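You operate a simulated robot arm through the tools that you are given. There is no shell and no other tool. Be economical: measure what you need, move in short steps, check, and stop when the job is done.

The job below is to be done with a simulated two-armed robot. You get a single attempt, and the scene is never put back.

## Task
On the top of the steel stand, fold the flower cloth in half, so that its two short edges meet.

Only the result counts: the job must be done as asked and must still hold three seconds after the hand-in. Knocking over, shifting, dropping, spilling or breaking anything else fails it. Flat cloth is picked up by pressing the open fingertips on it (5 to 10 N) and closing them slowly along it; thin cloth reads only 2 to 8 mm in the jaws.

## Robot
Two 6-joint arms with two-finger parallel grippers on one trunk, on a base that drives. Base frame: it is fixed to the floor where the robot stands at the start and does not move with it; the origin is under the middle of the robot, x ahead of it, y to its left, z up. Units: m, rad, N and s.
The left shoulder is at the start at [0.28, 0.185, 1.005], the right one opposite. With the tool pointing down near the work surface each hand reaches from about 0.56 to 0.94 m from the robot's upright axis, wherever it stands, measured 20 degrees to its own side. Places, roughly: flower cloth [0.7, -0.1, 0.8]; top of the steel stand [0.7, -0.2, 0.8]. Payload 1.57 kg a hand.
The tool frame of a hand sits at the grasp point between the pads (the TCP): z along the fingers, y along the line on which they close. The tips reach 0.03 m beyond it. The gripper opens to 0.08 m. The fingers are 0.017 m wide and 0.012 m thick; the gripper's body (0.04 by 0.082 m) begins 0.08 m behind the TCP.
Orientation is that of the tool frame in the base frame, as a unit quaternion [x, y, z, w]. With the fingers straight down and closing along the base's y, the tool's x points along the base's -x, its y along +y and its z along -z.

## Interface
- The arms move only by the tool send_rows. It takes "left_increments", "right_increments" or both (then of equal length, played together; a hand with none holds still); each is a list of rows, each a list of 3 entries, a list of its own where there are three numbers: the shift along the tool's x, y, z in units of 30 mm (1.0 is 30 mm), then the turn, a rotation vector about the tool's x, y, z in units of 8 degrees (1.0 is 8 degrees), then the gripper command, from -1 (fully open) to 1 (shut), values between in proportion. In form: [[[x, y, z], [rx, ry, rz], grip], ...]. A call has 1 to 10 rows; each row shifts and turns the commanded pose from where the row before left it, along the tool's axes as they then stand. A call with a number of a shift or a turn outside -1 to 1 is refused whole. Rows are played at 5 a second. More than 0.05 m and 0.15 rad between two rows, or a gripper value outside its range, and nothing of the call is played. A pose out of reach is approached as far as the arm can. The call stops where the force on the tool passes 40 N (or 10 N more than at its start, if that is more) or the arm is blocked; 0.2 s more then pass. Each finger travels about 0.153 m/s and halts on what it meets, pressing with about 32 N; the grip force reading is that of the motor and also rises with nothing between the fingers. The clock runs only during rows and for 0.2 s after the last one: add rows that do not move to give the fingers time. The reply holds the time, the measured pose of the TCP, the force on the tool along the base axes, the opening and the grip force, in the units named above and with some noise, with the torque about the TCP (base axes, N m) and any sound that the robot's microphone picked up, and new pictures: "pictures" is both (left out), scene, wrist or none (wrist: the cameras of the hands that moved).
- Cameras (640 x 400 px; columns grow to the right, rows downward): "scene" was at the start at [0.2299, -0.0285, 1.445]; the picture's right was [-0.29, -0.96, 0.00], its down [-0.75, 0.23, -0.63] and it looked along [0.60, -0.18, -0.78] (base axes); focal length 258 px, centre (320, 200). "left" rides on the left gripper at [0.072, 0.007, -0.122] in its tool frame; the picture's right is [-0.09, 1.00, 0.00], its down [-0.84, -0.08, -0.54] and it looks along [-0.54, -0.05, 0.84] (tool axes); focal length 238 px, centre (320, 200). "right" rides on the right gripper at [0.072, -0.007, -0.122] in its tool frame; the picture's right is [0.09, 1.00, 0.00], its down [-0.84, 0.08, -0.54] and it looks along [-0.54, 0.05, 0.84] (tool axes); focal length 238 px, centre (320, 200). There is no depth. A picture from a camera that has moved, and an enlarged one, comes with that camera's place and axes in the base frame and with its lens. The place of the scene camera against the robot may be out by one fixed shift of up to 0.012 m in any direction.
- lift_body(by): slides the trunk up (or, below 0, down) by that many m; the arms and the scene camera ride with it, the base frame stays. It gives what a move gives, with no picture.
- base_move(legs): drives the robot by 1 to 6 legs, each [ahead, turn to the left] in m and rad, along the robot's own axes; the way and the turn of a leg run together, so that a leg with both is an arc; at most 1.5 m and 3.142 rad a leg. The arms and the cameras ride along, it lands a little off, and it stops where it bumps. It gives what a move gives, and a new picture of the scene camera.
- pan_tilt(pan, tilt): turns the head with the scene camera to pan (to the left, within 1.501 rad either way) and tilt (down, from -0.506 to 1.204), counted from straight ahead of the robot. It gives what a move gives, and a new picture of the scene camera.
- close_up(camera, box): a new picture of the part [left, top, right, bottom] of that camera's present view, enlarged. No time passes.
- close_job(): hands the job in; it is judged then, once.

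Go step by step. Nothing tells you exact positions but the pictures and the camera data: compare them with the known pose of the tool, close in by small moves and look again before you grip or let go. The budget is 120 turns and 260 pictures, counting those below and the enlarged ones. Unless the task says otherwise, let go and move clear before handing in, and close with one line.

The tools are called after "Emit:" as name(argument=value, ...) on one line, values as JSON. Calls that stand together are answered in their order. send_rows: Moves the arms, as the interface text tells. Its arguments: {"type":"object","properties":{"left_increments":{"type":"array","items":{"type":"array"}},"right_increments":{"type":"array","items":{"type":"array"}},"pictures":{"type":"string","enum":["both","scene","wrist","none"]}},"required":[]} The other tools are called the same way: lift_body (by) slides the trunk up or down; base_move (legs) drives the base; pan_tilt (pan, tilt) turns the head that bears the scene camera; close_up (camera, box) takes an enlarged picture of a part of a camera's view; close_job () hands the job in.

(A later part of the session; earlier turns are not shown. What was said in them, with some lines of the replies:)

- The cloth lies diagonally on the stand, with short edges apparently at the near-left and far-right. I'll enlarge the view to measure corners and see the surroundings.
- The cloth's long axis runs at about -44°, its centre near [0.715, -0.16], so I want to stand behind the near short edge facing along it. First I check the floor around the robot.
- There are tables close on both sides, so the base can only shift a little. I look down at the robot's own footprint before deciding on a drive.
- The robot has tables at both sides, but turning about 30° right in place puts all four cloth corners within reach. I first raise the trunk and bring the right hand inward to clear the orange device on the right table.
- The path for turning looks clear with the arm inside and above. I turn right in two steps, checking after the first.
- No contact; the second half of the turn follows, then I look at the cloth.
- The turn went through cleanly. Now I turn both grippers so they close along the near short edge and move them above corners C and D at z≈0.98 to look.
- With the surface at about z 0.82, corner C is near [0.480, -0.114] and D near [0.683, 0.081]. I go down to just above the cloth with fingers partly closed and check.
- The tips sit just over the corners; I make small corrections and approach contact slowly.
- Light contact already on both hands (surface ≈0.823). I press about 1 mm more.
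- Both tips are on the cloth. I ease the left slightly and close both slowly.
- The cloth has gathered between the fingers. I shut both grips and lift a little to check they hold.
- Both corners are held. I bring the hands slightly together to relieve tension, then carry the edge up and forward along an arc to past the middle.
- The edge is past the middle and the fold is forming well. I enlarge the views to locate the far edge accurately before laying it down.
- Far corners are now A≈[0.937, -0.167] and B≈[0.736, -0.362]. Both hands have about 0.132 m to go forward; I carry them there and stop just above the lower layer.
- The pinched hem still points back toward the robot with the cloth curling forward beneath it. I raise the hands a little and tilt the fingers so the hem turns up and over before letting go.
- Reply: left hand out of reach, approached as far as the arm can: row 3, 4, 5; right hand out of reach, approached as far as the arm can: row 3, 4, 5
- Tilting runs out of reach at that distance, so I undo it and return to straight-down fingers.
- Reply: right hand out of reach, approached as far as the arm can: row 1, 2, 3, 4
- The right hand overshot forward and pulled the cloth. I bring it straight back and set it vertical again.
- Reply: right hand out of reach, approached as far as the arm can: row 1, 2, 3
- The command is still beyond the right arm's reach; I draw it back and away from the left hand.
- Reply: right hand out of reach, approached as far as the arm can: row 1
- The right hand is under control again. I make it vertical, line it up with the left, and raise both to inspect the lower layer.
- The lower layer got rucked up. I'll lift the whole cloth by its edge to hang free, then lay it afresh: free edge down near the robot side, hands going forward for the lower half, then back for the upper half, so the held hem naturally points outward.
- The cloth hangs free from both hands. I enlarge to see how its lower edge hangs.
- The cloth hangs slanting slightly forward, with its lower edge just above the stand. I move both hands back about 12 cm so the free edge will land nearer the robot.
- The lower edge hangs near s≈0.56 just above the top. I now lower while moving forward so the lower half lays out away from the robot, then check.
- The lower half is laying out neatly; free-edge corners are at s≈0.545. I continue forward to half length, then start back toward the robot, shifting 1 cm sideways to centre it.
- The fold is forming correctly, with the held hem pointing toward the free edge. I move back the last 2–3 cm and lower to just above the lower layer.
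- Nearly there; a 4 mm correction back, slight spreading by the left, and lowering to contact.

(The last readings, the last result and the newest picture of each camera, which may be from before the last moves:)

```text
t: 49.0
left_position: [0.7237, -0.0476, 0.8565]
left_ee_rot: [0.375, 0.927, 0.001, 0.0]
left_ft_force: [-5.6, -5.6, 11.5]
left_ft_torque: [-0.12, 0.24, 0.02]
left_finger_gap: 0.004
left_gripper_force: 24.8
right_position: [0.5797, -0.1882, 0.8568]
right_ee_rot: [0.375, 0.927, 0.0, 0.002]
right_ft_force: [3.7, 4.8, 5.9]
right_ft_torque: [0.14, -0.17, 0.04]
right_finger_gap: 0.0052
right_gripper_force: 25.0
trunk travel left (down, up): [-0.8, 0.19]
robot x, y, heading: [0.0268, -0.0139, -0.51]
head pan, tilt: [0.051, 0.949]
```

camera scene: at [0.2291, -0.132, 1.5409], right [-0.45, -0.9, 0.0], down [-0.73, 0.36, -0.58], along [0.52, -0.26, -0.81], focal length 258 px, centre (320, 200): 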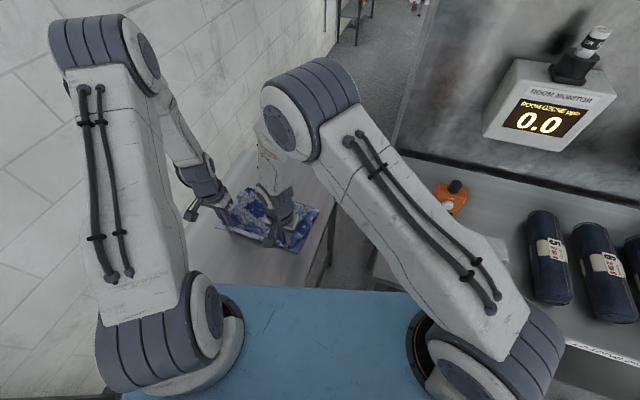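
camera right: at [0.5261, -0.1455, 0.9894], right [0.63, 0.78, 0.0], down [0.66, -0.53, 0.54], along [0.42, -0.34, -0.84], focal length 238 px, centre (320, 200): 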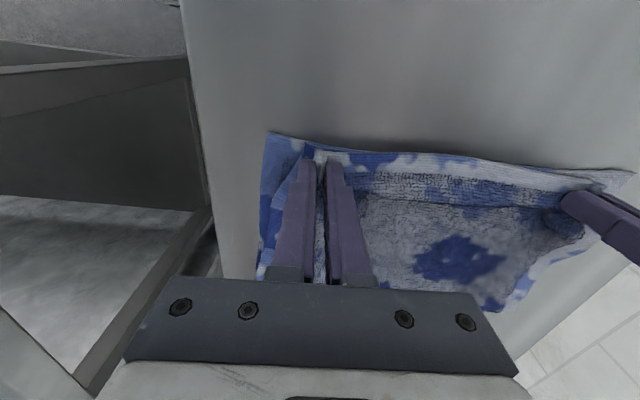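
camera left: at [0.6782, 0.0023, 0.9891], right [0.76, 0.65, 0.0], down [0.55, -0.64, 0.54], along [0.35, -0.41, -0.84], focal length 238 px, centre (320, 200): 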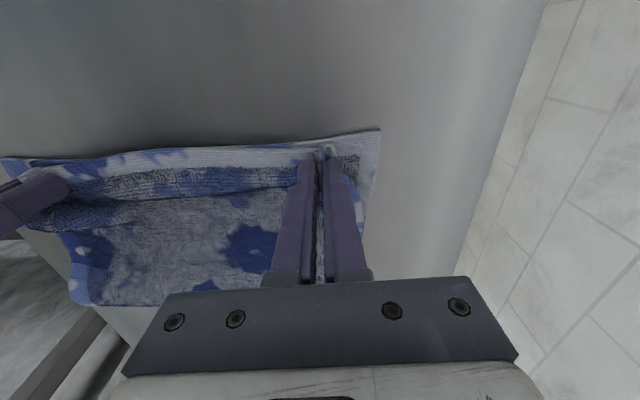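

Contact made. I open both slowly to spread the gathered corners.

Emit:
send_rows(left_increments=[[[0, 0, -0.01], [0, 0, 0], 0.88], [[0, 0, 0], [0, 0, 0], 0.78], [[0, 0, 0], [0, 0, 0], 0.68], [[0, 0, 0], [0, 0, 0], 0.58], [[0, 0, 0], [0, 0, 0], 0.48], [[0, 0, 0], [0, 0, 0], 0.38], [[0, 0, 0], [0, 0, 0], 0.28], [[0, 0, 0], [0, 0, 0], 0.18], [[0, 0, 0], [0, 0, 0], 0.08], [[0, 0, 0], [0, 0, 0], 0]], right_increments=[[[0, 0, 0], [0, 0, 0], 0.88], [[0, 0, 0], [0, 0, 0], 0.78], [[0, 0, 0], [0, 0, 0], 0.68], [[0, 0, 0], [0, 0, 0], 0.58], [[0, 0, 0], [0, 0, 0], 0.48], [[0, 0, 0], [0, 0, 0], 0.38], [[0, 0, 0], [0, 0, 0], 0.28], [[0, 0, 0], [0, 0, 0], 0.18], [[0, 0, 0], [0, 0, 0], 0.08], [[0, 0, 0], [0, 0, 0], 0]], pictures="wrist")

```text
t: 51.2
left_position: [0.7255, -0.047, 0.8577]
left_ee_rot: [0.374, 0.927, 0.0, 0.0]
left_ft_force: [0.2, 0.6, 2.9]
left_ft_torque: [-0.04, 0.02, 0.01]
left_finger_gap: 0.0395
left_gripper_force: 0.1
right_position: [0.5795, -0.1894, 0.8566]
right_ee_rot: [0.375, 0.927, -0.001, 0.001]
right_ft_force: [0.6, 1.2, 9.1]
right_ft_torque: [0.03, 0.02, -0.05]
right_finger_gap: 0.0334
right_gripper_force: 0.1
trunk travel left (down, up): [-0.8, 0.19]
robot x, y, heading: [0.0302, -0.0164, -0.515]
head pan, tilt: [0.051, 0.949]
camera right: at [0.5232, -0.1432, 0.9779], right [0.63, 0.78, 0.0], down [0.66, -0.53, 0.54], along [0.42, -0.34, -0.84], focal length 238 px, centre (320, 200)
camera left: at [0.6787, 0.0087, 0.9785], right [0.76, 0.65, 0.0], down [0.55, -0.64, 0.54], along [0.35, -0.41, -0.84], focal length 238 px, centre (320, 200)
```

right: 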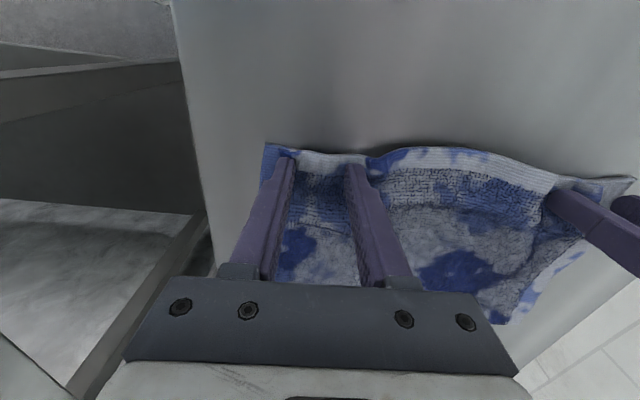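
left: 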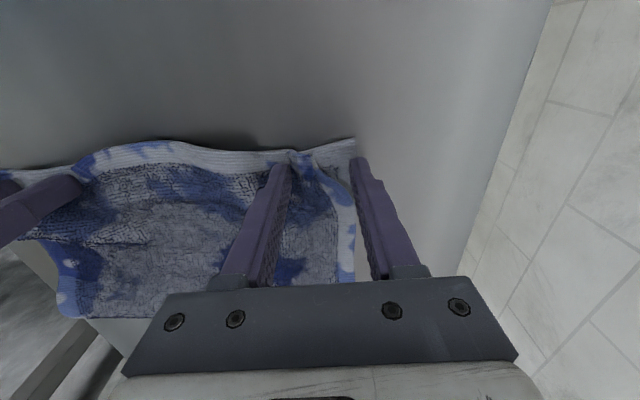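

The right corner spread out; the left outer finger slipped off its corner. I lift both hands and look.

Emit:
send_rows(left_increments=[[[0, 0, -0.4], [0, 0, 0], 0], [[0, 0, -1], [0, 0, 0], 0], [[0, 0, -1], [0, 0, 0], 0], [[0, 0, -1], [0, 0, 0], 0], [[0, 0, 0], [0, 0, 0], 0]], right_increments=[[[0, 0, -0.4], [0, 0, 0], 0], [[0, 0, -1], [0, 0, 0], 0], [[0, 0, -1], [0, 0, 0], 0], [[0, 0, -1], [0, 0, 0], 0], [[0, 0, 0], [0, 0, 0], 0]], pictures="wrist")

Emit:
close_up(camera="left", box=[60, 60, 380, 260])

Emit:
close_up(camera="scene", box=[160, 120, 360, 280])

```text
t: 52.4
left_position: [0.7248, -0.0472, 0.9584]
left_ee_rot: [0.374, 0.928, 0.0, 0.0]
left_ft_force: [-0.2, 0.2, 0.9]
left_ft_torque: [0.04, -0.01, 0.02]
left_finger_gap: 0.0401
left_gripper_force: 0.0
right_position: [0.5797, -0.1871, 0.9562]
right_ee_rot: [0.375, 0.927, 0.0, 0.0]
right_ft_force: [0.0, -0.2, 0.1]
right_ft_torque: [-0.03, -0.03, 0.01]
right_finger_gap: 0.0401
right_gripper_force: 0.0
trunk travel left (down, up): [-0.8, 0.19]
robot x, y, heading: [0.0264, -0.0171, -0.51]
head pan, tilt: [0.051, 0.949]
camera right: at [0.5238, -0.1421, 1.0793], right [0.63, 0.78, 0.0], down [0.66, -0.53, 0.54], along [0.42, -0.34, -0.84], focal length 238 px, centre (320, 200)
camera left: at [0.679, 0.008, 1.0808], right [0.76, 0.65, 0.0], down [0.55, -0.64, 0.54], along [0.35, -0.41, -0.84], focal length 238 px, centre (320, 200)
```

right: 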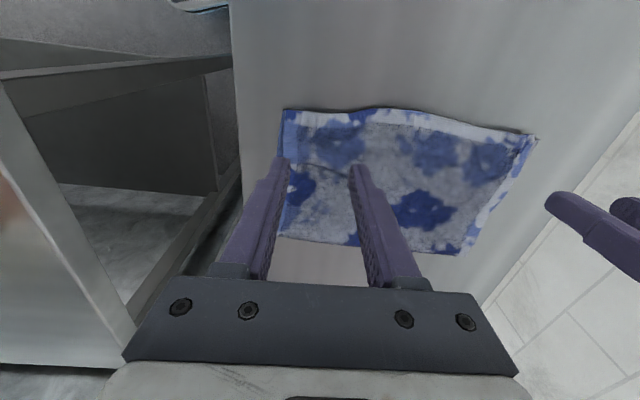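
left: 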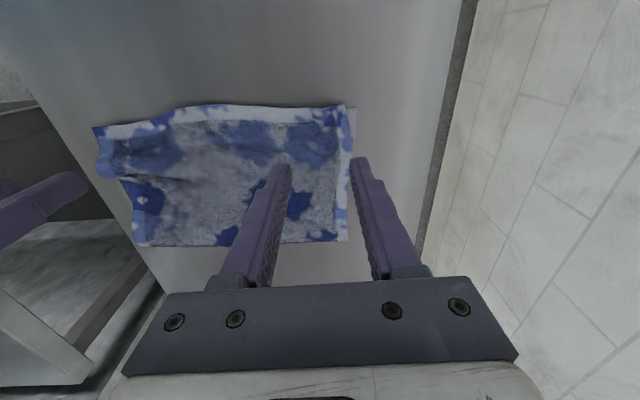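

```text
2.00 times, centred on (220, 160) of left
camera zoom: at [0.679, 0.008, 1.0808], right [0.76, 0.65, 0.0], down [0.55, -0.64, 0.54], along [0.35, -0.41, -0.84], focal length 477 px, centre (520, 280)
```

zoom: 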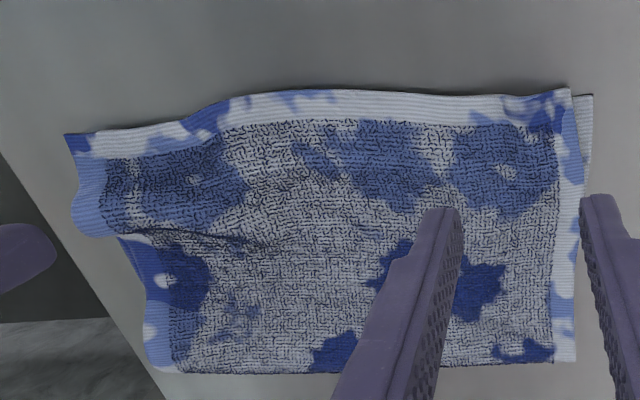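

```text
2.50 times, centred on (260, 200) of scene
camera zoom: at [0.2286, -0.1319, 1.541], right [-0.45, -0.9, 0.0], down [-0.73, 0.36, -0.58], along [0.52, -0.26, -0.81], focal length 646 px, centre (470, 200)
```

zoom: 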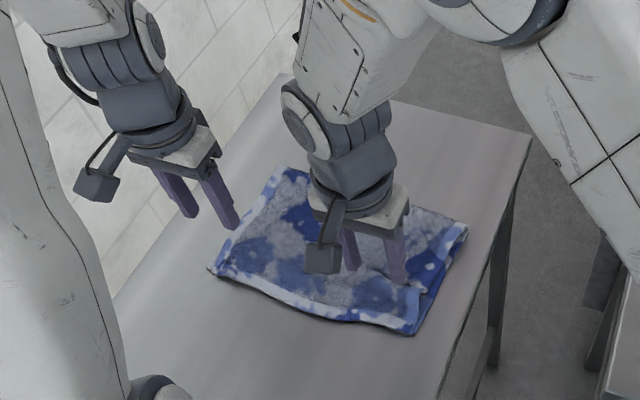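

The cloth relaxed into a neat half fold, edges matching within about a centimetre. I raise the hands higher and back to see the whole.

Emit:
send_rows(left_increments=[[[0, 0.6, -1], [0, 0, 0], 0], [[0, 0.6, -1], [0, 0, 0], 0], [[0, 0.6, -1], [0, 0, 0], 0], [[0, 0.6, -1], [0, 0, 0], 0], [[0, 0, 0], [0, 0, 0], 0]], right_increments=[[[0, -0.9, -1], [0, 0, 0], 0], [[0, -0.9, -1], [0, 0, 0], 0], [[0, -0.9, -1], [0, 0, 0], 0], [[0, -0.9, -1], [0, 0, 0], 0], [[0, 0, 0], [0, 0, 0], 0]])

Emit:
close_up(camera="scene", box=[200, 150, 360, 270])

Emit:
close_up(camera="right", box=[240, 60, 560, 260])

```text
t: 53.6
left_position: [0.7746, 0.0039, 1.0782]
left_ee_rot: [0.375, 0.927, 0.0, 0.0]
left_ft_force: [0.3, 0.0, -0.2]
left_ft_torque: [-0.03, 0.0, -0.02]
left_finger_gap: 0.0401
left_gripper_force: 0.0
right_position: [0.5057, -0.2668, 1.0755]
right_ee_rot: [0.375, 0.927, 0.0, 0.0]
right_ft_force: [0.9, -0.9, 0.7]
right_ft_torque: [0.01, -0.04, -0.01]
right_finger_gap: 0.0399
right_gripper_force: 0.1
trunk travel left (down, up): [-0.8, 0.19]
robot x, y, heading: [0.0266, -0.014, -0.515]
head pan, tilt: [0.051, 0.949]
camera scene: at [0.2286, -0.132, 1.541], right [-0.45, -0.9, 0.0], down [-0.73, 0.36, -0.58], along [0.52, -0.26, -0.81], focal length 258 px, centre (320, 200)
camera right: at [0.449, -0.2218, 1.1985], right [0.63, 0.78, 0.0], down [0.66, -0.53, 0.54], along [0.42, -0.34, -0.84], focal length 238 px, centre (320, 200)
camera left: at [0.7284, 0.06, 1.2003], right [0.76, 0.65, 0.0], down [0.55, -0.64, 0.54], along [0.35, -0.41, -0.84], focal length 238 px, centre (320, 200)
```

scene: 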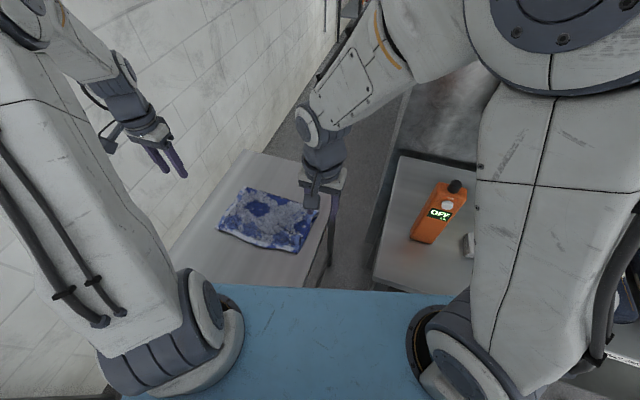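
right: 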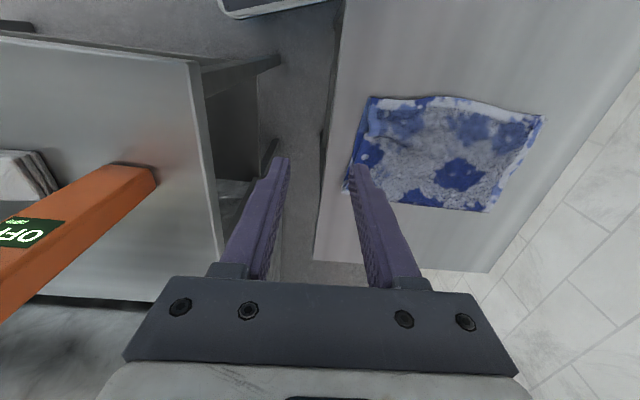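
left: 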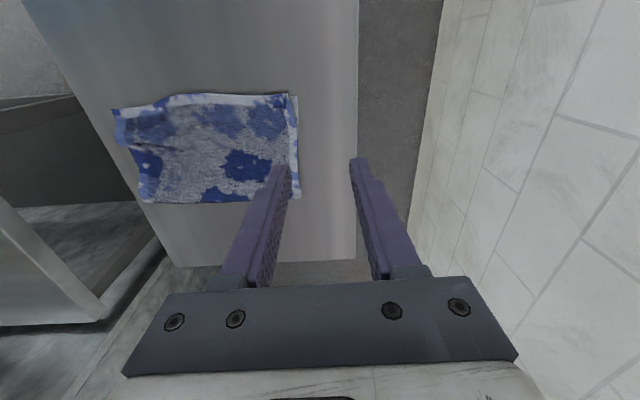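

```text
3.33 times, centred on (280, 210) of scene
camera zoom: at [0.2286, -0.132, 1.541], right [-0.45, -0.9, 0.0], down [-0.73, 0.36, -0.58], along [0.52, -0.26, -0.81], focal length 862 px, centre (453, 167)
```

zoom: 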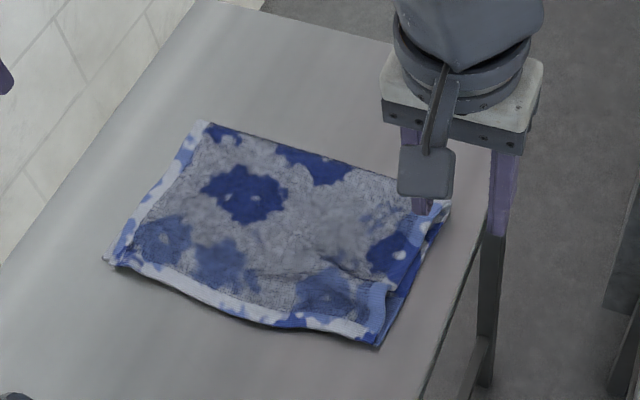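

```text
2.00 times, centred on (400, 160) of right
camera zoom: at [0.449, -0.2218, 1.1985], right [0.63, 0.78, 0.0], down [0.66, -0.53, 0.54], along [0.42, -0.34, -0.84], focal length 477 px, centre (160, 280)
```

zoom: 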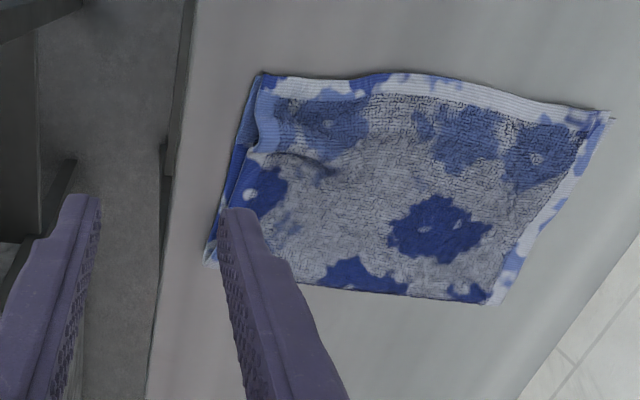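

The short edges meet at both corners, the crease lies at the far side, and both hands are clear. Nothing else has been touched, so I hand in.

Emit:
close_job()

```text
The job is handed in.
```

I folded the flower cloth in half on top of the steel stand and handed the job in. Its two short edges meet to within about 1 cm, with a small wrinkle left on the right side, and nothing else was moved.
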